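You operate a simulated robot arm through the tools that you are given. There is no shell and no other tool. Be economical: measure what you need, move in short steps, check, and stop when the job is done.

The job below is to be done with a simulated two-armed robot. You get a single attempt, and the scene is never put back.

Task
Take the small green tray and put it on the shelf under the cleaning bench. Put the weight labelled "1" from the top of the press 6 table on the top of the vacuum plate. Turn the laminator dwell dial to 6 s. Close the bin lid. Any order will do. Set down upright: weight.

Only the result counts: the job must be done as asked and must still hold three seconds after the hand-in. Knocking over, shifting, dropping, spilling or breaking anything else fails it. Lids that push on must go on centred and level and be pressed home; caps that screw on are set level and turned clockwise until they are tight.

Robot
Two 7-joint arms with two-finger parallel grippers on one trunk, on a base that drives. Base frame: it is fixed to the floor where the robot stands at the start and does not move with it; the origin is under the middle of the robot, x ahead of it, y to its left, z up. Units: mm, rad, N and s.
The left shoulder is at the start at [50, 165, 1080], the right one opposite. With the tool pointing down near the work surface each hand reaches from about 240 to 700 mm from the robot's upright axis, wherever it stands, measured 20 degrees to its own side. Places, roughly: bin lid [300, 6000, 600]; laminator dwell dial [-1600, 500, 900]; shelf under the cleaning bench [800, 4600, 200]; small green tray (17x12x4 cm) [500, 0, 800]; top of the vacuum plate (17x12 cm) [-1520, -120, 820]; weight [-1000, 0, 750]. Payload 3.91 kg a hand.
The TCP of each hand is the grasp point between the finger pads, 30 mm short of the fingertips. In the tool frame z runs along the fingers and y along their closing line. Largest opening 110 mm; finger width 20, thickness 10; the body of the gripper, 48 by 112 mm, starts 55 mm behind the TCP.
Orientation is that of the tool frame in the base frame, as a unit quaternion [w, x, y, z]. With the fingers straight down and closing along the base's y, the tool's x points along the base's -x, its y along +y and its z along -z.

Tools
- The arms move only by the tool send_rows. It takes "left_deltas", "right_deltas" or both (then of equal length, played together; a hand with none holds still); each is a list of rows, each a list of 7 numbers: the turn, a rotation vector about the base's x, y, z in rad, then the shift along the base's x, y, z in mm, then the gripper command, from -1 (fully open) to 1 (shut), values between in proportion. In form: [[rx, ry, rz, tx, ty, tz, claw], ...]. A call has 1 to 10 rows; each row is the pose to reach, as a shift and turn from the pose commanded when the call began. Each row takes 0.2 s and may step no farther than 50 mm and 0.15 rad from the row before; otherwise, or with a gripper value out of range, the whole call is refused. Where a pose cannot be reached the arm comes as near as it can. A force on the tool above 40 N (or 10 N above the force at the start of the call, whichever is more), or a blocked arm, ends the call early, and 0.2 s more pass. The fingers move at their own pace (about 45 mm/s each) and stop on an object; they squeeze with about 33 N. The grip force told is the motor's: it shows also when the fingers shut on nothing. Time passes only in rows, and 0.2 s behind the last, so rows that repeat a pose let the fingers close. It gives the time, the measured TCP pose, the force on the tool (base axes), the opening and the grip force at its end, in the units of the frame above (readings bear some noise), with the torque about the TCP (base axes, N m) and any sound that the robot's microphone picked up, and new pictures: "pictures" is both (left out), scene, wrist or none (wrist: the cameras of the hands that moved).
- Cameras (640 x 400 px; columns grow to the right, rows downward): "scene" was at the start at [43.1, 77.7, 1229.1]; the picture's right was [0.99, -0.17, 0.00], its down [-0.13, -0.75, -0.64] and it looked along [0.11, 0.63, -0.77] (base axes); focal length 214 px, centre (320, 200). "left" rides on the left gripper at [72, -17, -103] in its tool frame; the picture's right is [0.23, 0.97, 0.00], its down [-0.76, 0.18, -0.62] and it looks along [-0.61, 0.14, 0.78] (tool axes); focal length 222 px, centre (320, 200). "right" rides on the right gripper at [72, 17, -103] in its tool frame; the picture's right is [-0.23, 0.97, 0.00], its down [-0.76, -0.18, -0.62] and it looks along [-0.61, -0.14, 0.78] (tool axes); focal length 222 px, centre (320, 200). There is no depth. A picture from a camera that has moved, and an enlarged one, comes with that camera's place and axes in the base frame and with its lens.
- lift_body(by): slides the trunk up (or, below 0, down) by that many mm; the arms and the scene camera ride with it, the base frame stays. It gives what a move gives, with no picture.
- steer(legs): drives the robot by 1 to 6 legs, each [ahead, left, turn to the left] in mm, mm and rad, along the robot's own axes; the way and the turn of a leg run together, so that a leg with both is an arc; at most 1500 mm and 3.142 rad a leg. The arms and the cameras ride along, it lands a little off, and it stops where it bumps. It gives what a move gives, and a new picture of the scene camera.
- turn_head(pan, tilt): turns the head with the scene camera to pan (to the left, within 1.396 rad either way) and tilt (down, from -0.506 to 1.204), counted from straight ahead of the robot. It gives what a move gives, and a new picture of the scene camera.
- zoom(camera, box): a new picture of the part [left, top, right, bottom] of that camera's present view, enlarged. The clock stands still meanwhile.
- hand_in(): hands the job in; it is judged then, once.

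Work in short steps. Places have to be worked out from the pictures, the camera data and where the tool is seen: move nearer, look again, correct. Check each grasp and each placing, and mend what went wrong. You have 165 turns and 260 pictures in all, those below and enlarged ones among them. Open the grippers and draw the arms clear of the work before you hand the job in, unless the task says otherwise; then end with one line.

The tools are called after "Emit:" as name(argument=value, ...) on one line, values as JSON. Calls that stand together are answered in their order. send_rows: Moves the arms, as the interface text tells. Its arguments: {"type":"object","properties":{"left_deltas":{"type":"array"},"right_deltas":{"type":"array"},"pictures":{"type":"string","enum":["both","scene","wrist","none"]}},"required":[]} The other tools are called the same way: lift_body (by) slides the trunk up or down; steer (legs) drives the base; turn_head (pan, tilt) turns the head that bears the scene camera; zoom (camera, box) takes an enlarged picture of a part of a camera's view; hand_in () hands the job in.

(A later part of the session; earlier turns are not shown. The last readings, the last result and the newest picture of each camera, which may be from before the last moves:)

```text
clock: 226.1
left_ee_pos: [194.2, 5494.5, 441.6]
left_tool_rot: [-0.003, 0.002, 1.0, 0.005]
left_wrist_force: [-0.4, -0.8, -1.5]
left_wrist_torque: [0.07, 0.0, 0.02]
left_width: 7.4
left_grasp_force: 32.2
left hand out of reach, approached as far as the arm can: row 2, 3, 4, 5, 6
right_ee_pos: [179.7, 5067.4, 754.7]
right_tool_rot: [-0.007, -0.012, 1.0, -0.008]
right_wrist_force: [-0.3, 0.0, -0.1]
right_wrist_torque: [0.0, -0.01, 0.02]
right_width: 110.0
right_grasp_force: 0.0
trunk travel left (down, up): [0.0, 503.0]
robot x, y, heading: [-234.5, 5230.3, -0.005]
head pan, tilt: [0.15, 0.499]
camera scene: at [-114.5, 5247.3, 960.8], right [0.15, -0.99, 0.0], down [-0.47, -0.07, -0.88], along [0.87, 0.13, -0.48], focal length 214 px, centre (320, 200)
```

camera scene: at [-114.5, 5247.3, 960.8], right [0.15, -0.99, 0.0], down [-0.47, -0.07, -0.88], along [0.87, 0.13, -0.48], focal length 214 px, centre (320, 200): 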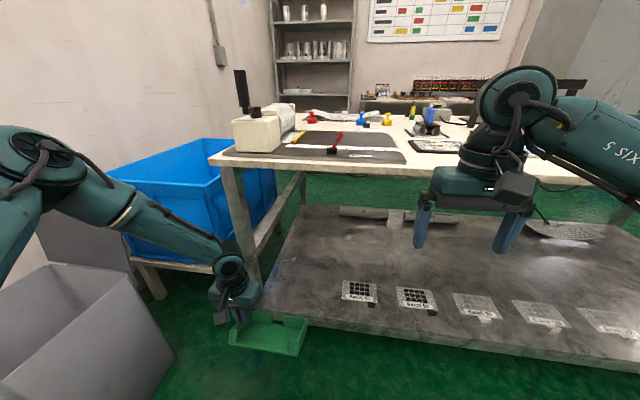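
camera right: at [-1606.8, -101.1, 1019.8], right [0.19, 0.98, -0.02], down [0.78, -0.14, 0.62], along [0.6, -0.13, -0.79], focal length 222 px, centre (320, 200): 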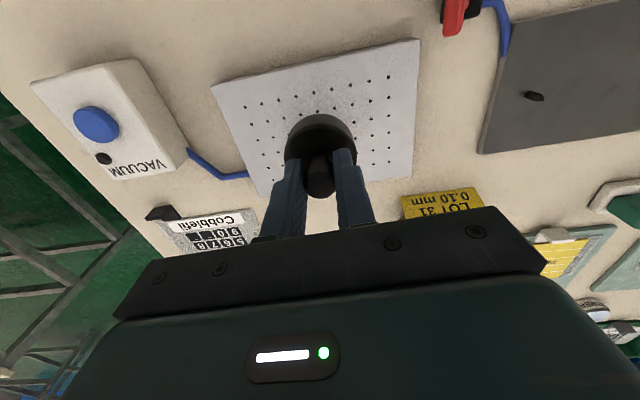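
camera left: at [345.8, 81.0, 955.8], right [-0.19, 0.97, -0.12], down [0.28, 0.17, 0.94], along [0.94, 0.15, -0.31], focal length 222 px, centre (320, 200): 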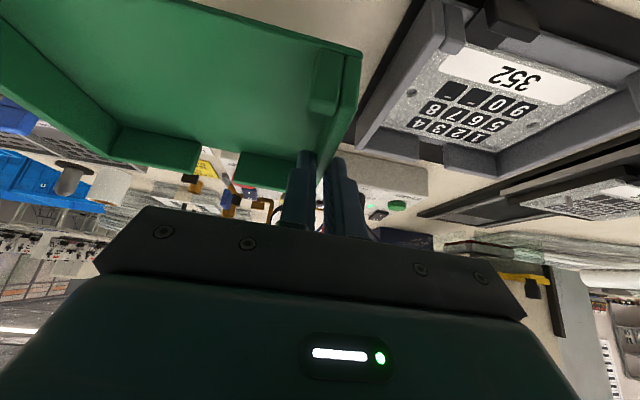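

Again the wrist straightens out when close in. I move forward to about 620 mm ahead at this height, inside the bench opening, then try lower.

Emit:
send_rows(left_deltas=[[0, 0, 0, 40, -10, 20, 1], [0, 0, 0, 80, -20, 30, 1], [0, 0, 0, 120, -30, 30, 1], [0, 0, 0, 160, -40, 20, 1], [0, 0, 0, 190, -40, 10, 1], [0, 0, 0, 210, -40, 0, 1], [0, 0, 0, 215, -40, -30, 1], [0, 0, 0, 215, -40, -60, 1]], pictures="scene")

```text
clock: 227.9
left_ee_pos: [281.2, 5512.6, 503.7]
left_tool_rot: [-0.004, 0.001, 1.0, 0.004]
left_wrist_force: [0.2, 0.6, -1.2]
left_wrist_torque: [0.07, -0.04, 0.01]
left_width: 7.3
left_grasp_force: 32.7
left hand out of reach, approached as far as the arm can: row 1, 2, 3, 4, 5, 6, 7, 8
right_ee_pos: [179.6, 5068.4, 754.3]
right_tool_rot: [-0.007, -0.012, 1.0, -0.009]
right_wrist_force: [0.1, 0.4, -0.6]
right_wrist_torque: [0.01, -0.03, 0.01]
right_width: 109.9
right_grasp_force: 0.0
trunk travel left (down, up): [0.0, 503.0]
robot x, y, heading: [-234.6, 5228.8, -0.004]
head pan, tilt: [0.15, 0.499]
camera scene: at [-114.6, 5247.3, 960.8], right [0.15, -0.99, 0.0], down [-0.47, -0.07, -0.88], along [0.87, 0.13, -0.48], focal length 214 px, centre (320, 200)
```

scene: 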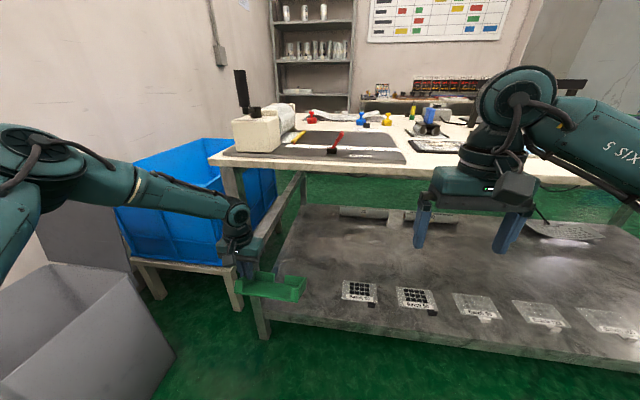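

The elbow seems stuck high. I back the robot off 230 mm for room, then try raising and stretching the arm far forward first, so the elbow comes down.

Emit:
steer(legs=[[-230, 0, 0]])

Emit:
send_rows(left_deltas=[[0, 0, 0, 0, -10, 40, 1], [0, 0, 0, 0, -20, 80, 1], [0, 0, 0, 20, -30, 120, 1], [0, 0, 0, 60, -30, 130, 1], [0, 0, 0, 100, -30, 130, 1], [0, 0, 0, 140, -30, 130, 1], [0, 0, 0, 180, -30, 130, 1], [0, 0, 0, 220, -30, 130, 1]], pictures="scene")

```text
clock: 229.7
left_ee_pos: [52.9, 5516.3, 503.0]
left_tool_rot: [-0.004, 0.0, 1.0, 0.004]
left_wrist_force: [-0.4, 0.0, -1.3]
left_wrist_torque: [0.09, -0.03, -0.01]
left_width: 6.9
left_grasp_force: 32.8
right_ee_pos: [-47.1, 5069.1, 754.3]
right_tool_rot: [-0.006, -0.012, 1.0, -0.008]
right_wrist_force: [0.2, 1.0, 0.2]
right_wrist_torque: [0.0, -0.01, 0.01]
right_width: 110.1
right_grasp_force: 0.0
trunk travel left (down, up): [0.0, 503.0]
robot x, y, heading: [-463.9, 5233.1, -0.003]
head pan, tilt: [0.15, 0.499]
camera scene: at [-342.1, 5248.2, 960.7], right [0.15, -0.99, 0.0], down [-0.47, -0.07, -0.88], along [0.87, 0.13, -0.48], focal length 214 px, centre (320, 200)
```

scene: 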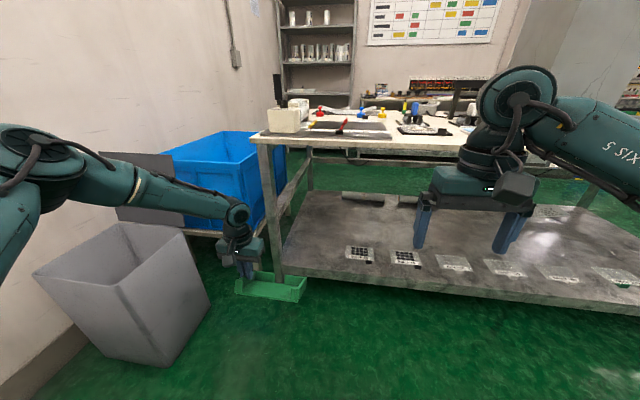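

```text
clock: 231.5
left_ee_pos: [122.3, 5530.0, 652.2]
left_tool_rot: [-0.002, 0.0, 1.0, 0.005]
left_wrist_force: [0.0, -0.4, -0.9]
left_wrist_torque: [0.11, -0.02, 0.01]
left_width: 7.1
left_grasp_force: 33.1
left hand out of reach, approached as far as the arm can: row 4, 5, 6, 7, 8
right_ee_pos: [-47.3, 5070.0, 754.8]
right_tool_rot: [-0.006, -0.013, 1.0, -0.008]
right_wrist_force: [-0.1, 0.7, 0.2]
right_wrist_torque: [0.0, -0.02, 0.03]
right_width: 110.0
right_grasp_force: 0.0
trunk travel left (down, up): [0.0, 503.0]
robot x, y, heading: [-460.4, 5234.8, -0.007]
head pan, tilt: [0.15, 0.499]
camera scene: at [-342.1, 5248.2, 960.7], right [0.15, -0.99, 0.0], down [-0.47, -0.07, -0.88], along [0.87, 0.13, -0.48], focal length 214 px, centre (320, 200)
```

scene: 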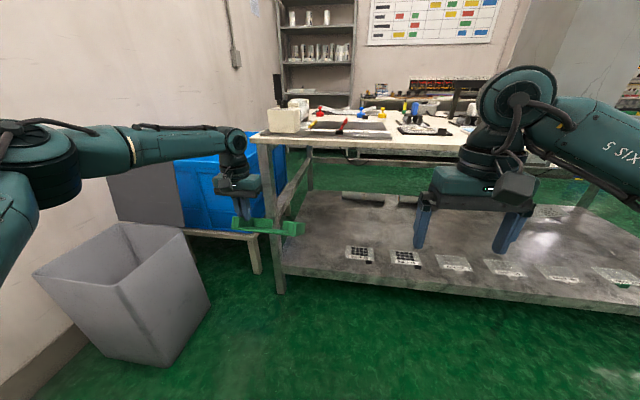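

I suspect the wrist roll limit. I test yawing the hand left (+0.6) and then reaching forward/down.

Emit:
send_rows(left_deltas=[[0, 0, 0.12, 0, 0, 0, 1], [0, 0, 0.24, 0, -10, -10, 1], [0, 0, 0.36, 0, -20, -30, 1], [0, 0, 0.48, 0, -30, -60, 1], [0, 0, 0.6, 0, -40, -100, 1], [0, 0, 0.6, 0, -50, -140, 1], [0, 0, 0.6, 0, -60, -180, 1], [0, 0, 0.6, 0, -60, -220, 1], [0, 0, 0.6, 0, -60, -260, 1]], pictures="scene")

```text
clock: 233.5
left_ee_pos: [37.0, 5514.0, 484.5]
left_tool_rot: [-0.004, -0.296, 0.955, 0.001]
left_wrist_force: [0.8, 0.3, -1.6]
left_wrist_torque: [0.09, 0.04, -0.03]
left_width: 7.5
left_grasp_force: 33.2
left hand out of reach, approached as far as the arm can: row 2, 3, 4, 5, 6, 7, 8, 9
right_ee_pos: [-47.9, 5068.7, 755.6]
right_tool_rot: [-0.008, -0.012, 1.0, -0.008]
right_wrist_force: [-0.2, -0.7, 0.0]
right_wrist_torque: [0.0, -0.02, -0.01]
right_width: 110.1
right_grasp_force: 0.0
trunk travel left (down, up): [0.0, 503.0]
robot x, y, heading: [-462.0, 5235.9, -0.004]
head pan, tilt: [0.15, 0.499]
camera scene: at [-342.2, 5248.2, 960.8], right [0.15, -0.99, 0.0], down [-0.47, -0.07, -0.88], along [0.87, 0.13, -0.48], focal length 214 px, centre (320, 200)
```

scene: 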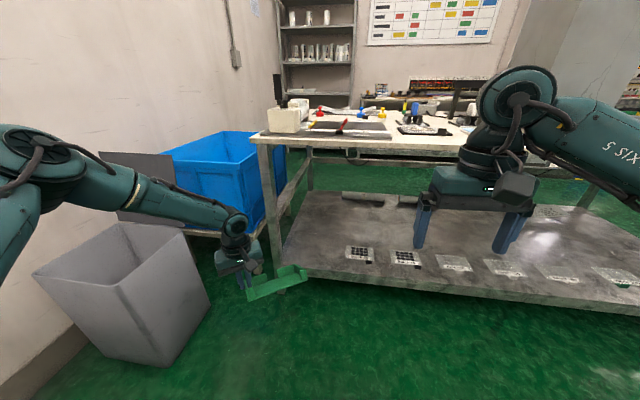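

Yaw wasn't the limit: the upper arm stays frozen. I return the hand to the side, near the start posture, then lower from there to see if the elbow drops.

Emit:
send_rows(left_deltas=[[0, 0, -0.1, -10, 10, 40, 1], [0, 0, -0.2, -35, 20, 75, 1], [0, 0, -0.3, -65, 35, 110, 1], [0, 0, -0.4, -95, 50, 145, 1], [0, 0, -0.5, -125, 65, 180, 1], [0, 0, -0.6, -155, 80, 215, 1], [0, 0, -0.6, -180, 100, 250, 1], [0, 0, -0.6, -200, 120, 285, 1]], pictures="none")

Emit:
send_rows(left_deltas=[[0, 0, 0, 0, 0, -45, 1], [0, 0, 0, 0, 0, -90, 1], [0, 0, 0, 0, 0, -135, 1], [0, 0, 0, 0, 0, -180, 1], [0, 0, 0, 0, 0, -225, 1], [0, 0, 0, 0, 0, -270, 1], [0, 0, 0, 0, 0, -315, 1], [0, 0, 0, 0, 0, -360, 1], [0, 0, 0, 0, 0, -400, 1], [0, 0, 0, 0, 0, -440, 1]], pictures="scene")

```text
clock: 235.3
left_ee_pos: [-164.4, 5634.6, 770.2]
left_tool_rot: [-0.003, 0.001, 1.0, 0.005]
left_wrist_force: [0.1, 0.3, -1.0]
left_wrist_torque: [0.09, -0.01, 0.02]
left_width: 7.6
left_grasp_force: 32.9
right_ee_pos: [-47.6, 5068.1, 754.7]
right_tool_rot: [-0.007, -0.012, 1.0, -0.008]
right_wrist_force: [0.4, 0.4, -0.6]
right_wrist_torque: [0.0, 0.0, -0.01]
right_width: 110.2
right_grasp_force: 0.1
trunk travel left (down, up): [0.0, 503.0]
robot x, y, heading: [-466.0, 5232.9, 0.002]
head pan, tilt: [0.15, 0.499]
```

```text
clock: 237.5
left_ee_pos: [-163.1, 5635.7, 328.7]
left_tool_rot: [-0.003, 0.0, 1.0, 0.004]
left_wrist_force: [-0.9, -0.1, -0.8]
left_wrist_torque: [0.13, -0.03, -0.04]
left_width: 7.4
left_grasp_force: 33.1
right_ee_pos: [-49.0, 5070.1, 754.4]
right_tool_rot: [-0.006, -0.012, 1.0, -0.008]
right_wrist_force: [0.0, -0.1, 1.0]
right_wrist_torque: [-0.01, 0.01, 0.0]
right_width: 109.9
right_grasp_force: 0.1
trunk travel left (down, up): [0.0, 503.0]
robot x, y, heading: [-460.5, 5234.9, -0.004]
head pan, tilt: [0.15, 0.499]
camera scene: at [-342.2, 5248.2, 960.8], right [0.15, -0.99, 0.0], down [-0.47, -0.07, -0.88], along [0.87, 0.13, -0.48], focal length 214 px, centre (320, 200)
```

scene: 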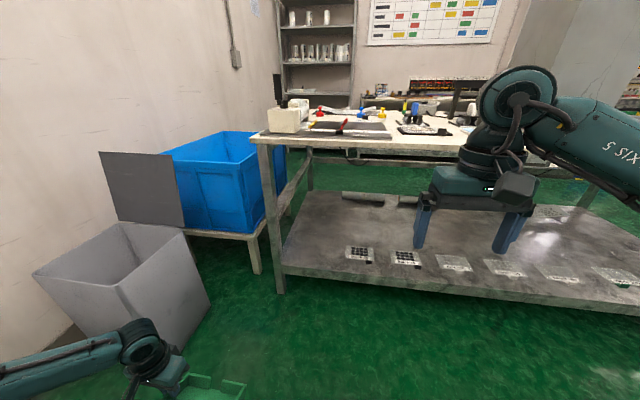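

The elbow now drops: z=329 reached easily. I go on forward at this low height.

Emit:
send_rows(left_deltas=[[0, 0, 0, 40, -10, 0, 1], [0, 0, 0, 80, -20, 0, 1], [0, 0, 0, 120, -30, 0, 1], [0, 0, 0, 160, -40, 0, 1], [0, 0, 0, 200, -60, 0, 1], [0, 0, 0, 240, -75, 0, 1], [0, 0, 0, 270, -90, 0, 1], [0, 0, 0, 300, -105, 0, 1]], pictures="scene")

```text
clock: 239.3
left_ee_pos: [133.1, 5531.6, 327.4]
left_tool_rot: [-0.007, 0.001, 1.0, 0.005]
left_wrist_force: [-3.5, 2.5, -6.2]
left_wrist_torque: [-0.05, -0.19, -0.03]
left_width: 7.3
left_grasp_force: 32.8
right_ee_pos: [-47.1, 5068.9, 754.6]
right_tool_rot: [-0.007, -0.012, 1.0, -0.009]
right_wrist_force: [-0.4, 1.0, -0.6]
right_wrist_torque: [-0.08, 0.07, 0.04]
right_width: 109.9
right_grasp_force: 0.1
trunk travel left (down, up): [0.0, 503.0]
robot x, y, heading: [-467.7, 5233.8, -0.005]
head pan, tilt: [0.15, 0.499]
camera scene: at [-341.6, 5248.8, 960.5], right [0.15, -0.99, 0.0], down [-0.47, -0.07, -0.88], along [0.87, 0.13, -0.48], focal length 214 px, centre (320, 200)
```

scene: 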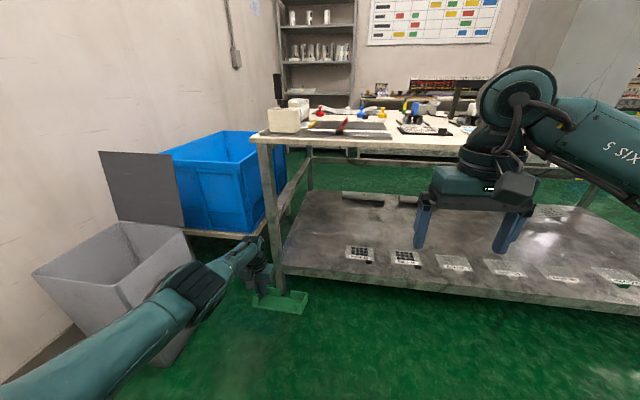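

Reached 600 mm ahead at z=327. But there's a small force; I check whether the elbow is near the bin.

Emit:
zoom(camera="scene", box=[20, 210, 320, 400])

Emit:
send_rows(left_deltas=[[0, 0, 0, 0, -10, 0, 1], [0, 0, 0, 0, -20, 0, 1]], pictures="none")

```text
2.11 times, centred on (170, 305) of scene
camera zoom: at [-341.6, 5248.8, 960.5], right [0.15, -0.99, 0.0], down [-0.47, -0.07, -0.88], along [0.87, 0.13, -0.48], focal length 452 px, centre (636, -21)
```

zoom: 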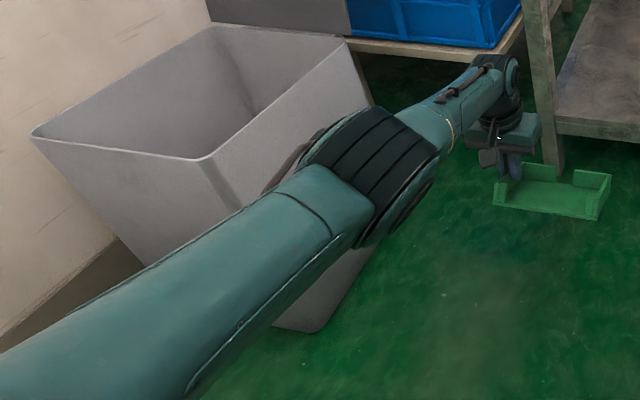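

```text
clock: 239.9
left_ee_pos: [137.3, 5509.4, 329.5]
left_tool_rot: [-0.004, 0.001, 1.0, 0.005]
left_wrist_force: [-0.1, -0.1, -1.6]
left_wrist_torque: [0.12, -0.02, 0.02]
left_width: 7.4
left_grasp_force: 32.9
right_ee_pos: [-47.0, 5069.0, 753.9]
right_tool_rot: [-0.008, -0.012, 1.0, -0.008]
right_wrist_force: [0.5, -0.9, 0.1]
right_wrist_torque: [-0.01, 0.03, -0.02]
right_width: 110.0
right_grasp_force: 0.0
trunk travel left (down, up): [0.0, 503.0]
robot x, y, heading: [-463.2, 5233.4, 0.0]
head pan, tilt: [0.15, 0.499]
```

The bin hasn't moved and the force is gone; the elbow is at about y=5500, forearm parallel to x. I shift 65 mm right and drive in slowly, keeping clear of the leg.

Emit:
steer(legs=[[0, -65, 0], [200, 0, 0]])

```text
clock: 242.0
left_ee_pos: [336.2, 5445.8, 329.6]
left_tool_rot: [-0.004, 0.001, 1.0, 0.005]
left_wrist_force: [0.0, 0.1, -0.7]
left_wrist_torque: [0.07, -0.05, -0.03]
left_width: 7.3
left_grasp_force: 32.9
right_ee_pos: [150.5, 5004.7, 753.8]
right_tool_rot: [-0.007, -0.013, 1.0, -0.008]
right_wrist_force: [-0.2, 0.0, 0.5]
right_wrist_torque: [0.02, -0.01, 0.01]
right_width: 110.0
right_grasp_force: 0.1
trunk travel left (down, up): [0.0, 503.0]
robot x, y, heading: [-264.4, 5168.1, -0.002]
head pan, tilt: [0.15, 0.499]
camera scene: at [-143.5, 5183.0, 960.8], right [0.15, -0.99, 0.0], down [-0.47, -0.07, -0.88], along [0.87, 0.13, -0.48], focal length 214 px, centre (320, 200)
```

scene: 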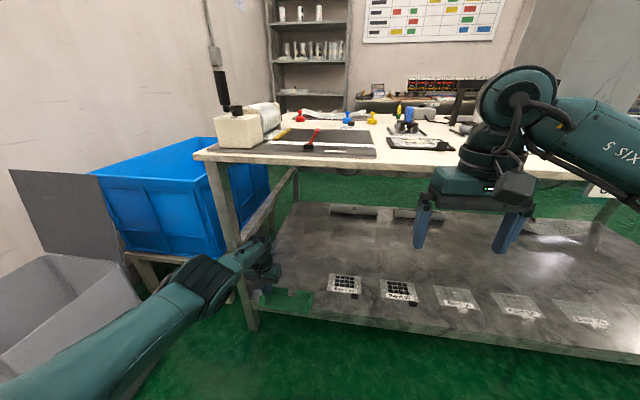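

Looking closer at tray, leg and shelf before going in.

Emit:
zoom(camera="scene", box=[200, 220, 380, 340])

Emit:
zoom(camera="left", box=[0, 0, 640, 400])

```text
3.33 times, centred on (290, 280) of scene
camera zoom: at [-143.5, 5183.0, 960.8], right [0.15, -0.99, 0.0], down [-0.47, -0.07, -0.88], along [0.87, 0.13, -0.48], focal length 715 px, centre (420, -67)
```

zoom: 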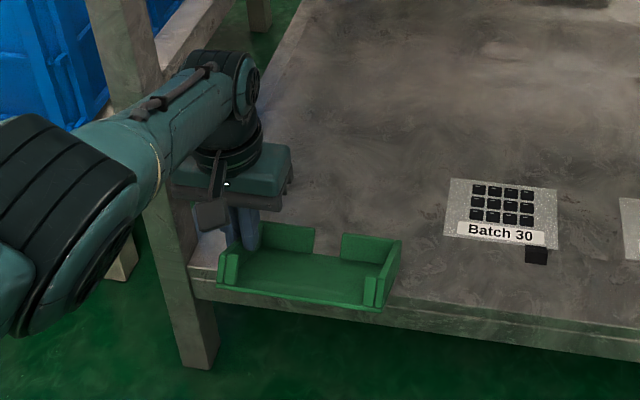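

```text
1.00 times, centred on (320, 200) of left (not enlarged: the box is as wide or as high as the picture)
camera zoom: at [264.3, 5426.8, 434.6], right [-0.23, 0.97, 0.01], down [0.77, 0.17, 0.62], along [0.6, 0.15, -0.79], focal length 222 px, centre (320, 200)
```

zoom: 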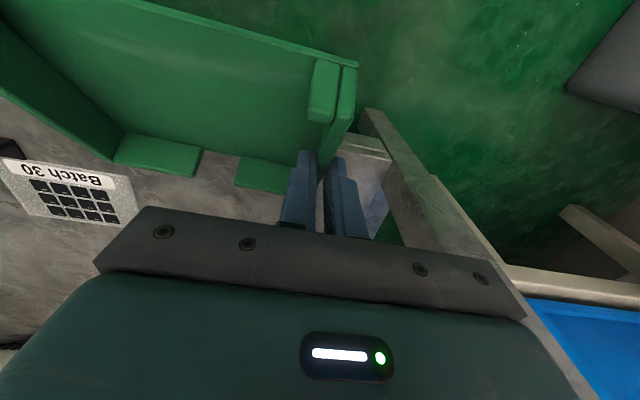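

Clearances look fine (leg inner face ≈5550, gripper edge ≈5502). I drive ahead 150 mm.

Emit:
steer(legs=[[150, 0, 0]])

Emit:
zoom(camera="left", box=[0, 0, 640, 400])

```text
clock: 243.4
left_ee_pos: [486.1, 5443.3, 329.2]
left_tool_rot: [-0.005, 0.001, 1.0, 0.004]
left_wrist_force: [0.3, -0.3, -1.3]
left_wrist_torque: [0.08, 0.01, 0.0]
left_width: 7.2
left_grasp_force: 33.0
right_ee_pos: [300.9, 5004.9, 754.0]
right_tool_rot: [-0.006, -0.012, 1.0, -0.008]
right_wrist_force: [0.5, -0.2, -0.6]
right_wrist_torque: [0.02, 0.02, 0.0]
right_width: 109.8
right_grasp_force: 0.2
trunk travel left (down, up): [0.0, 503.0]
robot x, y, heading: [-115.4, 5167.8, -0.0]
head pan, tilt: [0.15, 0.499]
camera scene: at [7.0, 5182.7, 960.8], right [0.15, -0.99, 0.0], down [-0.47, -0.07, -0.88], along [0.87, 0.13, -0.48], focal length 214 px, centre (320, 200)
```

scene: 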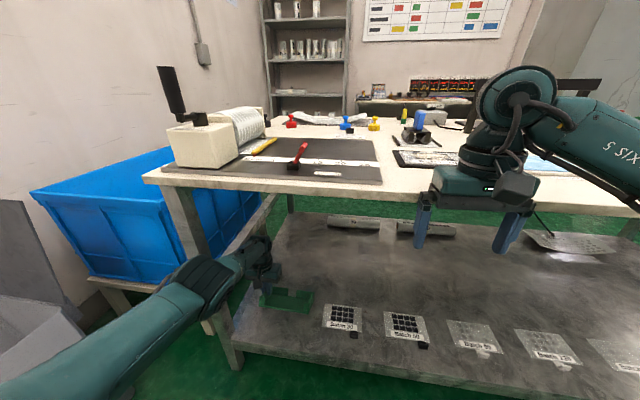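

```text
1.00 times, centred on (320, 200) of left (not enlarged: the box is as wide or as high as the picture)
camera zoom: at [415.1, 5426.0, 434.6], right [-0.23, 0.97, 0.01], down [0.77, 0.17, 0.62], along [0.6, 0.15, -0.79], focal length 222 px, centre (320, 200)
```

zoom: 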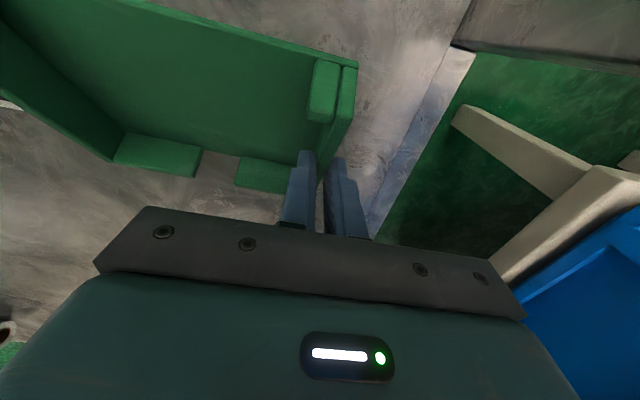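

Over bare shelf, edges clear. I lower toward contact.

Emit:
send_rows(left_deltas=[[0, 0, 0, 0, 0, -12, 1], [0, 0, 0, 0, 0, -24, 1], [0, 0, 0, 0, 0, -34, 1], [0, 0, 0, 0, 0, -42, 1], [0, 0, 0, 0, 0, -48, 1]], pictures="wrist")

Emit:
zoom(camera="scene", box=[200, 220, 380, 340])

```text
clock: 244.6
left_ee_pos: [471.2, 5440.1, 297.0]
left_tool_rot: [-0.004, 0.0, 1.0, 0.005]
left_wrist_force: [0.0, -0.5, -1.9]
left_wrist_torque: [0.1, 0.03, 0.01]
left_width: 7.3
left_grasp_force: 33.0
left hand out of reach, approached as far as the arm can: row 1, 2, 3, 4, 5
right_ee_pos: [302.1, 5002.6, 755.4]
right_tool_rot: [-0.006, -0.012, 1.0, -0.008]
right_wrist_force: [0.0, -0.5, -0.2]
right_wrist_torque: [0.01, 0.0, 0.01]
right_width: 110.2
right_grasp_force: 0.0
trunk travel left (down, up): [0.0, 503.0]
robot x, y, heading: [-114.0, 5162.3, -0.001]
head pan, tilt: [0.15, 0.499]
camera left: at [399.1, 5422.6, 402.1], right [-0.23, 0.97, 0.01], down [0.77, 0.17, 0.62], along [0.6, 0.15, -0.79], focal length 222 px, centre (320, 200)
```

left: 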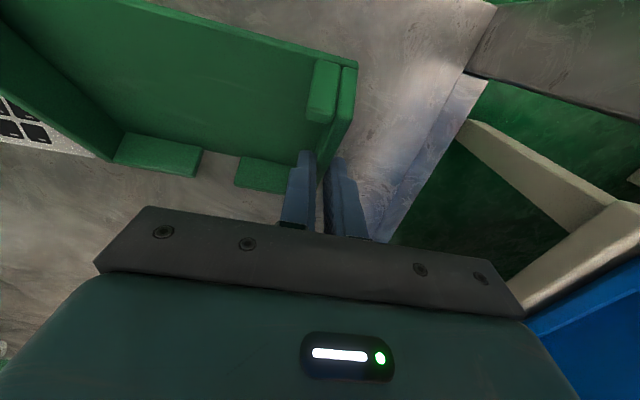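

```text
3.33 times, centred on (290, 280) of scene
camera zoom: at [7.1, 5182.7, 960.7], right [0.15, -0.99, 0.0], down [-0.47, -0.07, -0.88], along [0.87, 0.13, -0.48], focal length 715 px, centre (420, -67)
```

zoom: 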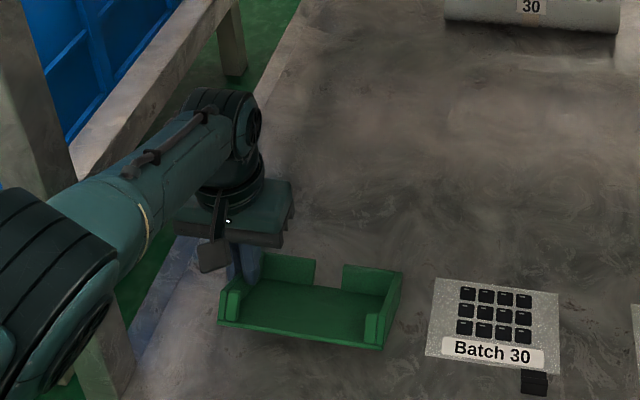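

The arm is at full stretch. I draw the hand back 80 mm and drive the robot 100 mm closer.

Emit:
send_rows(left_deltas=[[0, 0, 0, -30, 0, 4, 1], [0, 0, 0, -60, 0, 8, 1], [0, 0, 0, -80, 0, 8, 1]], pictures="none")

Emit:
steer(legs=[[100, 0, 0]])

```text
clock: 245.4
left_ee_pos: [389.1, 5439.9, 305.5]
left_tool_rot: [-0.005, 0.001, 1.0, 0.004]
left_wrist_force: [0.0, 0.2, -1.0]
left_wrist_torque: [0.07, -0.03, 0.0]
left_width: 7.3
left_grasp_force: 32.9
right_ee_pos: [302.4, 5002.3, 753.9]
right_tool_rot: [-0.006, -0.012, 1.0, -0.008]
right_wrist_force: [-0.1, -0.1, 0.4]
right_wrist_torque: [0.01, 0.01, 0.01]
right_width: 110.1
right_grasp_force: 0.0
trunk travel left (down, up): [0.0, 503.0]
robot x, y, heading: [-113.7, 5165.6, -0.003]
head pan, tilt: [0.15, 0.499]
```

```text
clock: 246.3
left_ee_pos: [426.4, 5440.5, 306.5]
left_tool_rot: [-0.005, 0.0, 1.0, 0.005]
left_wrist_force: [0.4, -0.3, 0.3]
left_wrist_torque: [0.1, -0.02, -0.01]
left_width: 7.2
left_grasp_force: 33.3
right_ee_pos: [331.8, 5003.1, 754.8]
right_tool_rot: [-0.014, -0.006, 1.0, -0.011]
right_wrist_force: [-7.8, 0.5, 2.3]
right_wrist_torque: [-0.19, -0.36, -0.54]
right_width: 110.0
right_grasp_force: 0.0
trunk travel left (down, up): [0.0, 503.0]
robot x, y, heading: [-78.1, 5167.5, -0.004]
head pan, tilt: [0.15, 0.499]
stopped in leg 1: the force on the tool passed its limit (the readings are from after the stop); the commanded pose is now the measured one
camera scene: at [43.4, 5182.6, 960.9], right [0.15, -0.99, 0.0], down [-0.47, -0.07, -0.88], along [0.87, 0.13, -0.48], focal length 214 px, centre (320, 200)
```

scene: 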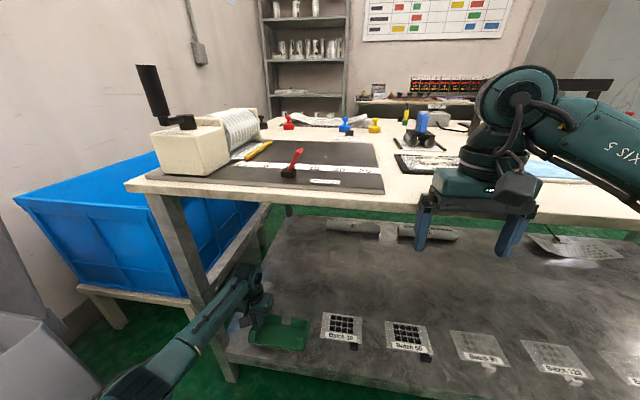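

The right gripper touched the bench edge. I pull the right hand back and up out of the way.

Emit:
send_rows(right_deltas=[[0, 0, 0, -30, 0, 0, -1], [0, 0, 0, -60, 0, 20, -1], [0, 0, 0, -90, 0, 50, -1], [0, 0, 0, -110, -10, 90, -1], [0, 0, 0, -120, -20, 130, -1], [0, 0, 0, -130, -30, 160, -1]], pictures="scene")

```text
clock: 247.7
left_ee_pos: [425.8, 5440.0, 303.2]
left_tool_rot: [-0.005, 0.0, 1.0, 0.004]
left_wrist_force: [-0.1, 0.0, -1.3]
left_wrist_torque: [0.11, 0.0, -0.03]
left_width: 7.2
left_grasp_force: 32.7
right_ee_pos: [203.0, 4973.4, 914.6]
right_tool_rot: [-0.016, -0.007, 1.0, -0.01]
right_wrist_force: [1.3, 0.1, -1.3]
right_wrist_torque: [0.02, 0.01, 0.0]
right_width: 109.8
right_grasp_force: 0.1
trunk travel left (down, up): [0.0, 503.0]
robot x, y, heading: [-78.8, 5168.9, -0.001]
head pan, tilt: [0.15, 0.499]
camera scene: at [44.1, 5182.5, 960.7], right [0.15, -0.99, 0.0], down [-0.47, -0.07, -0.88], along [0.87, 0.13, -0.48], focal length 214 px, centre (320, 200)
```

scene: 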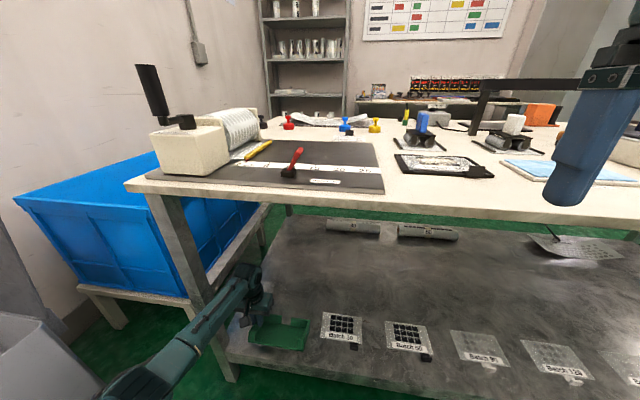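

Clear now. I drive the remaining 60 mm.

Emit:
steer(legs=[[60, 0, 0]])

Emit:
send_rows(left_deltas=[[0, 0, 0, 5, 0, -6, 1], [0, 0, 0, 5, 0, -12, 1], [0, 0, 0, 5, 0, -16, 1], [0, 0, 0, 5, 0, -20, 1]], pictures="none")

Emit:
zoom(camera="scene", box=[180, 240, 400, 390])

```text
clock: 248.7
left_ee_pos: [485.5, 5441.2, 304.9]
left_tool_rot: [-0.005, 0.001, 1.0, 0.005]
left_wrist_force: [0.1, -0.1, -1.2]
left_wrist_torque: [0.1, -0.01, 0.02]
left_width: 7.4
left_grasp_force: 33.3
right_ee_pos: [262.3, 4973.3, 913.9]
right_tool_rot: [-0.016, -0.007, 1.0, -0.01]
right_wrist_force: [-0.3, 0.2, 0.7]
right_wrist_torque: [0.04, 0.01, -0.01]
right_width: 110.1
right_grasp_force: 0.1
trunk travel left (down, up): [0.0, 503.0]
robot x, y, heading: [-18.9, 5170.2, 0.001]
head pan, tilt: [0.15, 0.499]
camera scene: at [103.3, 5182.4, 960.8], right [0.15, -0.99, 0.0], down [-0.47, -0.07, -0.88], along [0.87, 0.13, -0.48], focal length 214 px, centre (320, 200)
```

scene: 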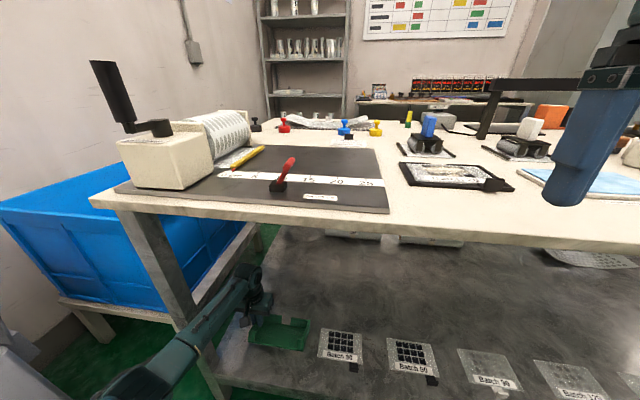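

```text
clock: 249.7
left_ee_pos: [492.0, 5440.8, 289.0]
left_tool_rot: [-0.003, 0.001, 1.0, 0.005]
left_wrist_force: [-7.0, -0.4, 18.5]
left_wrist_torque: [-0.2, -0.24, -0.08]
left_width: 7.2
left_grasp_force: 32.9
right_ee_pos: [261.1, 4972.3, 916.6]
right_tool_rot: [-0.015, -0.008, 1.0, -0.01]
right_wrist_force: [-0.3, 0.1, 0.2]
right_wrist_torque: [-0.02, 0.02, -0.05]
right_width: 109.8
right_grasp_force: 0.1
trunk travel left (down, up): [0.0, 503.0]
robot x, y, heading: [-16.9, 5166.1, -0.005]
head pan, tilt: [0.15, 0.499]
```

```text
2.67 times, centred on (290, 315) of scene
camera zoom: at [102.1, 5181.9, 961.4], right [0.15, -0.99, 0.0], down [-0.47, -0.07, -0.88], along [0.87, 0.13, -0.48], focal length 572 px, centre (400, -107)
```

zoom: 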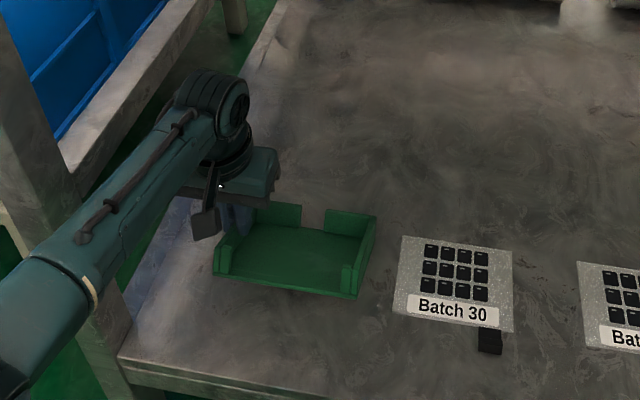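

Contact at z≈289. In this elbow-down posture I can pitch the hand forward again to level the tray: raise 25 mm and pitch -0.6.

Emit:
send_rows(left_deltas=[[0, 0, 0, 0, 0, 15, 1], [0, 0, 0, 0, 0, 25, 1], [0, -0.12, 0, 0, 0, 25, 1], [0, -0.24, 0, 0, 0, 25, 1], [0, -0.36, 0, 0, 0, 25, 1], [0, -0.48, 0, 0, 0, 25, 1], [0, -0.6, 0, 0, 0, 25, 1]], pictures="wrist")

Emit:
zoom(camera="scene", box=[180, 240, 400, 390])

```text
clock: 251.3
left_ee_pos: [491.3, 5439.7, 309.8]
left_tool_rot: [0.292, 0.0, 0.956, 0.004]
left_wrist_force: [0.2, -0.7, -2.5]
left_wrist_torque: [0.1, 0.01, 0.0]
left_width: 7.6
left_grasp_force: 32.9
right_ee_pos: [261.7, 4972.6, 915.1]
right_tool_rot: [-0.015, -0.008, 1.0, -0.012]
right_wrist_force: [-0.3, 0.1, 0.1]
right_wrist_torque: [-0.01, 0.01, -0.01]
right_width: 110.0
right_grasp_force: 0.1
trunk travel left (down, up): [0.0, 503.0]
robot x, y, heading: [-19.5, 5167.2, -0.006]
head pan, tilt: [0.15, 0.499]
camera left: at [373.4, 5423.2, 356.3], right [-0.19, 0.97, -0.12], down [0.28, 0.17, 0.94], along [0.94, 0.15, -0.31], focal length 222 px, centre (320, 200)
```

left: 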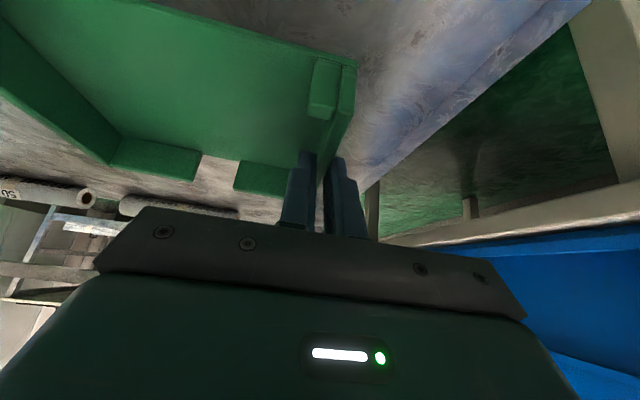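

```text
2.67 times, centred on (290, 315) of scene
camera zoom: at [103.3, 5182.4, 960.8], right [0.15, -0.99, 0.0], down [-0.47, -0.07, -0.88], along [0.87, 0.13, -0.48], focal length 572 px, centre (400, -107)
```

zoom: 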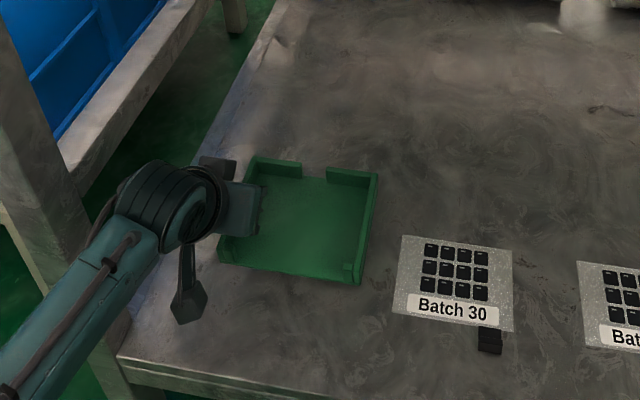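

Pitch worked and the tray is level again. I lower in small steps to contact.

Emit:
send_rows(left_deltas=[[0, 0, 0, 0, 0, -10, 1], [0, 0, 0, 0, 0, -20, 1], [0, 0, 0, 0, 0, -28, 1], [0, 0, 0, 0, 0, -34, 1], [0, 0, 0, 0, 0, -38, 1], [0, 0, 0, 0, 0, -41, 1], [0, 0, 0, 0, 0, -44, 1]], pictures="none")

```text
clock: 252.9
left_ee_pos: [490.4, 5441.5, 267.3]
left_tool_rot: [0.291, -0.002, 0.957, 0.006]
left_wrist_force: [0.4, 0.2, -1.9]
left_wrist_torque: [0.11, 0.02, -0.01]
left_width: 7.5
left_grasp_force: 32.6
right_ee_pos: [261.8, 4973.2, 914.3]
right_tool_rot: [-0.015, -0.008, 1.0, -0.011]
right_wrist_force: [-0.5, -1.1, -0.2]
right_wrist_torque: [0.0, 0.0, -0.03]
right_width: 109.9
right_grasp_force: 0.1
trunk travel left (down, up): [0.0, 503.0]
robot x, y, heading: [-17.2, 5167.7, 0.001]
head pan, tilt: [0.15, 0.499]
```

Emit:
send_rows(left_deltas=[[0, 0, 0, 0, 0, -2, 1], [0, 0, 0, 0, 0, -4, 1], [0, 0, 0, 0, 0, -6, 1], [0, 0, 0, 0, 0, -8, 1], [0, 0, 0, 0, 0, -8, 1]], pictures="none")

Emit:
zoom(camera="scene", box=[180, 240, 400, 390])

```text
clock: 254.1
left_ee_pos: [491.3, 5441.5, 260.1]
left_tool_rot: [0.293, -0.001, 0.956, 0.004]
left_wrist_force: [-3.0, 1.2, 13.0]
left_wrist_torque: [-0.09, 0.86, -0.09]
left_width: 7.3
left_grasp_force: 33.3
right_ee_pos: [260.9, 4972.8, 915.3]
right_tool_rot: [-0.015, -0.008, 1.0, -0.01]
right_wrist_force: [0.4, -0.5, 0.0]
right_wrist_torque: [0.01, -0.04, 0.03]
right_width: 109.8
right_grasp_force: 0.1
trunk travel left (down, up): [0.0, 503.0]
robot x, y, heading: [-15.5, 5165.2, 0.003]
head pan, tilt: [0.15, 0.499]
```

```text
2.67 times, centred on (290, 315) of scene
camera zoom: at [102.6, 5182.0, 961.0], right [0.15, -0.99, 0.0], down [-0.47, -0.07, -0.88], along [0.87, 0.13, -0.48], focal length 572 px, centre (400, -107)
```

zoom: 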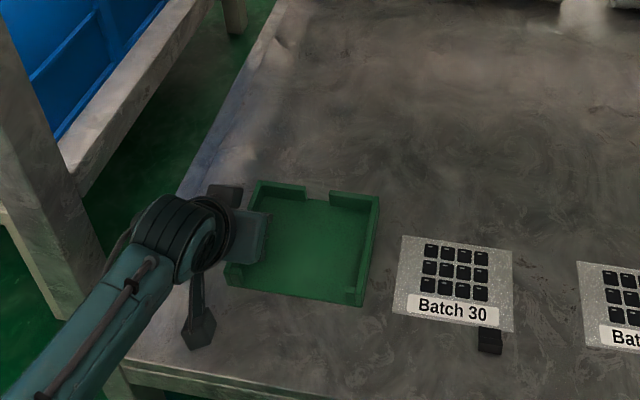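

The tray rests on the shelf (13 N). I relieve slightly, open the fingers and back out along their axis.

Emit:
send_rows(left_deltas=[[0, 0, 0, 0, 0, 2, 1], [0, 0, 0, 0, 0, 2, 0.7], [0, 0, 0, 0, 0, 2, 0.45], [0, 0, 0, 0, 0, 2, 0.4], [0, 0, 0, 0, 0, 2, 0.4]], pictures="wrist")

Emit:
send_rows(left_deltas=[[0, 0, 0, -8, 0, 14, 0.4], [0, 0, 0, -20, 0, 32, 0.4], [0, 0, 0, -35, 0, 54, 0.4], [0, 0, 0, -50, 0, 76, 0.4]], pictures="wrist")

Emit:
zoom(camera="scene", box=[180, 240, 400, 390])

```text
clock: 255.3
left_ee_pos: [491.5, 5440.3, 260.1]
left_tool_rot: [0.291, -0.001, 0.957, 0.005]
left_wrist_force: [0.2, 0.0, -0.9]
left_wrist_torque: [0.04, -0.01, -0.01]
left_width: 33.1
left_grasp_force: 0.1
right_ee_pos: [262.8, 4972.0, 915.3]
right_tool_rot: [-0.016, -0.007, 1.0, -0.011]
right_wrist_force: [-0.3, 0.4, 0.4]
right_wrist_torque: [0.01, 0.04, 0.01]
right_width: 110.1
right_grasp_force: 0.0
trunk travel left (down, up): [0.0, 503.0]
robot x, y, heading: [-18.3, 5167.8, -0.001]
head pan, tilt: [0.15, 0.499]
camera left: at [373.7, 5422.7, 306.8], right [-0.19, 0.97, -0.12], down [0.29, 0.17, 0.94], along [0.94, 0.15, -0.31], focal length 222 px, centre (320, 200)
```

left: 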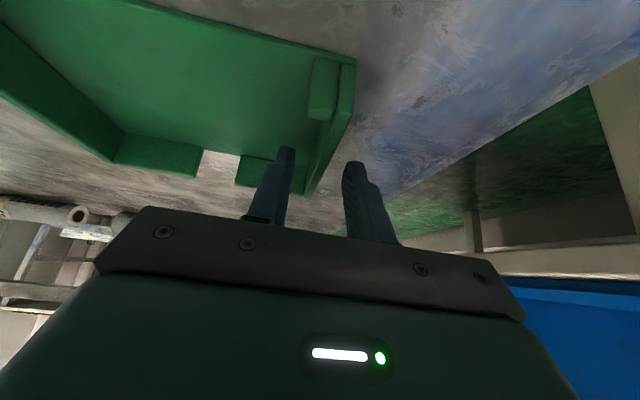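

```text
clock: 256.3
left_ee_pos: [441.1, 5441.4, 336.4]
left_tool_rot: [0.29, -0.001, 0.957, 0.005]
left_wrist_force: [1.0, 0.2, -1.0]
left_wrist_torque: [0.0, 0.02, 0.03]
left_width: 32.9
left_grasp_force: 0.0
right_ee_pos: [261.9, 4972.1, 915.0]
right_tool_rot: [-0.016, -0.007, 1.0, -0.012]
right_wrist_force: [-0.2, 0.5, -0.1]
right_wrist_torque: [0.01, -0.01, 0.0]
right_width: 110.0
right_grasp_force: 0.1
trunk travel left (down, up): [0.0, 503.0]
robot x, y, heading: [-15.8, 5169.0, -0.001]
head pan, tilt: [0.15, 0.499]
camera left: at [323.1, 5423.1, 382.5], right [-0.19, 0.97, -0.12], down [0.29, 0.17, 0.94], along [0.94, 0.15, -0.31], focal length 222 px, centre (320, 200)
```

left: 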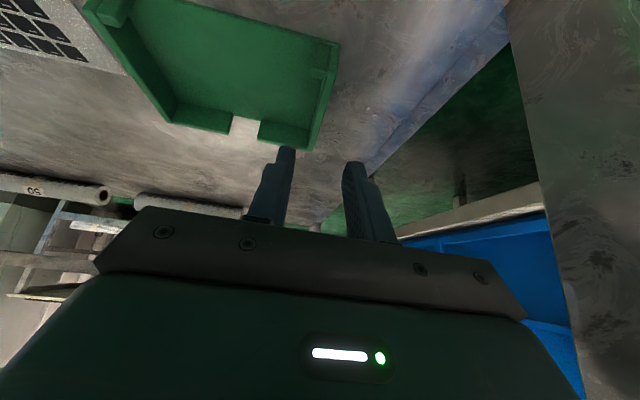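

```text
2.67 times, centred on (290, 315) of scene
camera zoom: at [103.3, 5182.4, 960.7], right [0.15, -0.99, 0.0], down [-0.47, -0.07, -0.88], along [0.87, 0.13, -0.48], focal length 572 px, centre (400, -107)
```

zoom: 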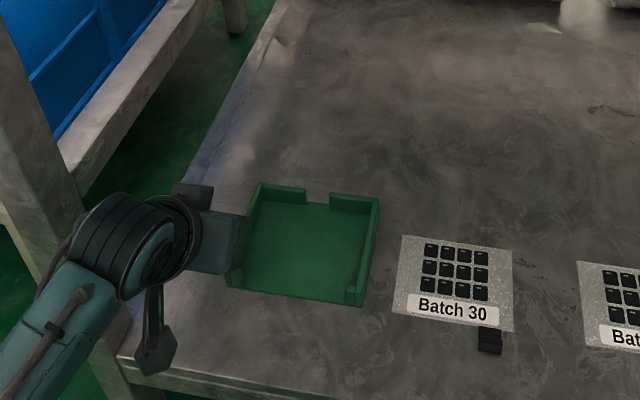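

The tray sits flat on the shelf. I back the robot straight out 350 mm.

Emit:
steer(legs=[[-350, 0, 0]])

Emit:
turn_head(pan=0.7, tilt=0.4)

```text
clock: 258.6
left_ee_pos: [90.8, 5440.2, 336.4]
left_tool_rot: [0.29, 0.0, 0.957, 0.005]
left_wrist_force: [-0.3, 0.0, -0.1]
left_wrist_torque: [0.0, -0.01, -0.01]
left_width: 32.6
left_grasp_force: 0.0
right_ee_pos: [-89.5, 4973.5, 914.0]
right_tool_rot: [-0.015, -0.006, 1.0, -0.011]
right_wrist_force: [-0.2, -0.2, -0.2]
right_wrist_torque: [-0.02, 0.02, 0.04]
right_width: 110.1
right_grasp_force: 0.0
trunk travel left (down, up): [0.0, 503.0]
robot x, y, heading: [-365.8, 5170.5, -0.004]
head pan, tilt: [0.15, 0.499]
camera scene: at [-247.4, 5183.3, 960.8], right [0.15, -0.99, 0.0], down [-0.47, -0.07, -0.88], along [0.87, 0.13, -0.48], focal length 214 px, centre (320, 200)
```

scene: 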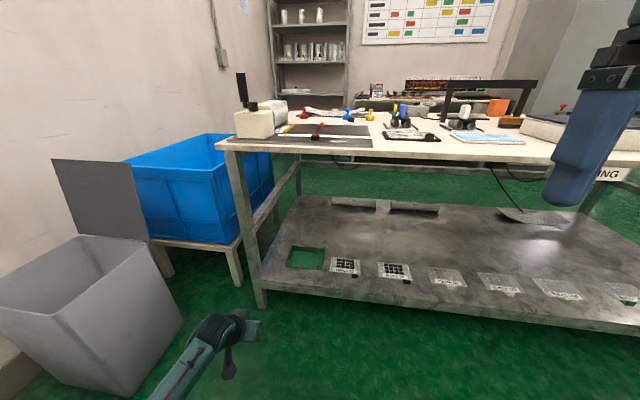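

```text
clock: 259.6
left_ee_pos: [89.5, 5441.3, 336.8]
left_tool_rot: [0.291, 0.0, 0.957, 0.005]
left_wrist_force: [-0.5, 0.8, 0.3]
left_wrist_torque: [-0.01, 0.02, 0.0]
left_width: 33.0
left_grasp_force: 0.0
right_ee_pos: [-89.5, 4973.3, 915.1]
right_tool_rot: [-0.016, -0.007, 1.0, -0.011]
right_wrist_force: [-0.3, -0.3, 0.4]
right_wrist_torque: [-0.01, 0.03, 0.01]
right_width: 110.0
right_grasp_force: 0.1
trunk travel left (down, up): [0.0, 503.0]
robot x, y, heading: [-368.9, 5171.0, -0.006]
head pan, tilt: [0.7, 0.4]
camera scene: at [-266.3, 5229.4, 969.9], right [0.64, -0.77, 0.0], down [-0.3, -0.25, -0.92], along [0.71, 0.59, -0.39], focal length 214 px, centre (320, 200)
```

scene: 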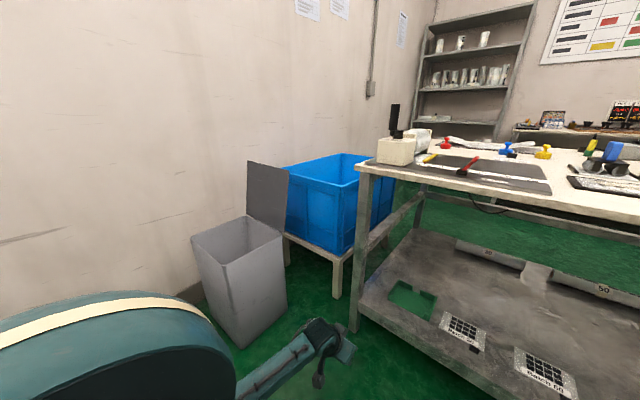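

Tray confirmed on the shelf. The bin (rim z≈490, x −30…227, y 5840…6100) has its lid standing open, hinged on its +x side. I raise the trunk and tidy the left arm.

Emit:
lift_body(by=300)

Emit:
send_rows(left_deltas=[[0, 0.1, 0, -20, 0, 40, -1], [0, 0.2, 0, -40, 0, 80, -1], [0, 0.3, 0, -60, 0, 120, -1], [0, 0.4, 0, -80, 10, 160, -1], [0, 0.5, 0, -100, 20, 200, -1], [0, 0.6, 0, -110, 30, 240, -1], [0, 0.6, 0, -120, 40, 285, -1], [0, 0.6, 0, -130, 50, 330, -1], [0, 0.6, 0, -140, 60, 375, -1], [0, 0.6, 0, -150, 60, 420, -1]], pictures="none")

```text
clock: 262.6
left_ee_pos: [90.4, 5441.1, 636.0]
left_tool_rot: [0.29, 0.0, 0.957, 0.004]
left_wrist_force: [0.8, 0.4, 0.4]
left_wrist_torque: [-0.02, -0.01, 0.01]
left_width: 33.0
left_grasp_force: 0.1
right_ee_pos: [-89.2, 4973.3, 1215.9]
right_tool_rot: [-0.016, -0.006, 1.0, -0.011]
right_wrist_force: [0.2, -0.7, -0.2]
right_wrist_torque: [0.01, -0.01, -0.01]
right_width: 110.0
right_grasp_force: 0.1
trunk travel left (down, up): [-300.0, 203.0]
robot x, y, heading: [-370.9, 5167.6, -0.004]
head pan, tilt: [0.7, 0.4]
```

```text
clock: 264.8
left_ee_pos: [-58.2, 5501.4, 1046.6]
left_tool_rot: [-0.024, 0.0, 1.0, 0.002]
left_wrist_force: [-1.2, 1.4, 8.0]
left_wrist_torque: [-0.06, -0.1, 0.02]
left_width: 109.8
left_grasp_force: 0.1
right_ee_pos: [-89.8, 4973.2, 1215.3]
right_tool_rot: [-0.017, -0.007, 1.0, -0.012]
right_wrist_force: [0.6, 1.1, -0.1]
right_wrist_torque: [-0.05, 0.03, -0.01]
right_width: 110.0
right_grasp_force: 0.1
trunk travel left (down, up): [-300.0, 203.0]
robot x, y, heading: [-366.9, 5172.0, -0.0]
head pan, tilt: [0.7, 0.4]
```

Now to stand facing the bin: x≈-37, heading +y.

Emit:
steer(legs=[[330, 0, 0], [0, 0, 1.57], [180, 0, 0]])

Emit:
turn_head(pan=-0.3, tilt=0.75)

```text
clock: 271.9
left_ee_pos: [-381.6, 5647.4, 1055.6]
left_tool_rot: [0.008, 0.713, -0.702, 0.001]
left_wrist_force: [-0.2, 0.2, 0.9]
left_wrist_torque: [0.0, 0.02, 0.02]
left_width: 109.9
left_grasp_force: 0.0
right_ee_pos: [150.0, 5627.2, 1215.3]
right_tool_rot: [0.002, 0.717, -0.696, 0.019]
right_wrist_force: [-0.1, -0.2, -0.3]
right_wrist_torque: [-0.03, -0.02, 0.01]
right_width: 110.0
right_grasp_force: 0.0
trunk travel left (down, up): [-300.0, 203.0]
robot x, y, heading: [-39.7, 5342.8, 1.587]
head pan, tilt: [0.7, 0.4]
camera scene: at [-101.7, 5446.7, 1269.8], right [0.76, 0.66, 0.0], down [0.25, -0.29, -0.92], along [-0.6, 0.7, -0.39], focal length 214 px, centre (320, 200)
```

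scene: 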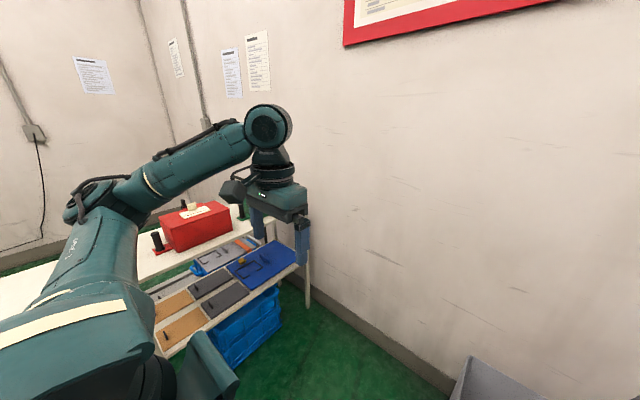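

```text
clock: 273.2
left_ee_pos: [-379.3, 5646.9, 1055.3]
left_tool_rot: [0.007, 0.713, -0.701, 0.001]
left_wrist_force: [0.3, 0.9, -0.5]
left_wrist_torque: [0.03, 0.05, 0.01]
left_width: 110.1
left_grasp_force: 0.1
right_ee_pos: [148.9, 5626.5, 1214.7]
right_tool_rot: [0.003, 0.717, -0.696, 0.02]
right_wrist_force: [0.2, -0.8, 0.1]
right_wrist_torque: [0.0, -0.02, 0.01]
right_width: 110.1
right_grasp_force: 0.0
trunk travel left (down, up): [-300.0, 203.0]
robot x, y, heading: [-38.2, 5346.5, 1.588]
head pan, tilt: [-0.3, 0.75]
camera scene: at [-17.7, 5455.6, 1238.8], right [0.96, -0.28, 0.0], down [-0.19, -0.65, -0.73], along [0.21, 0.7, -0.68], focal length 214 px, centre (320, 200)
```

scene: 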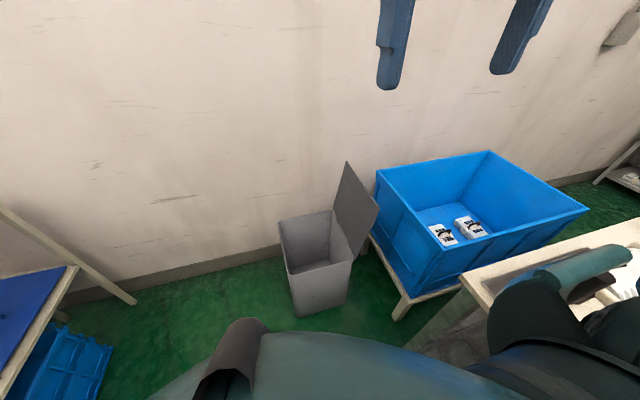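

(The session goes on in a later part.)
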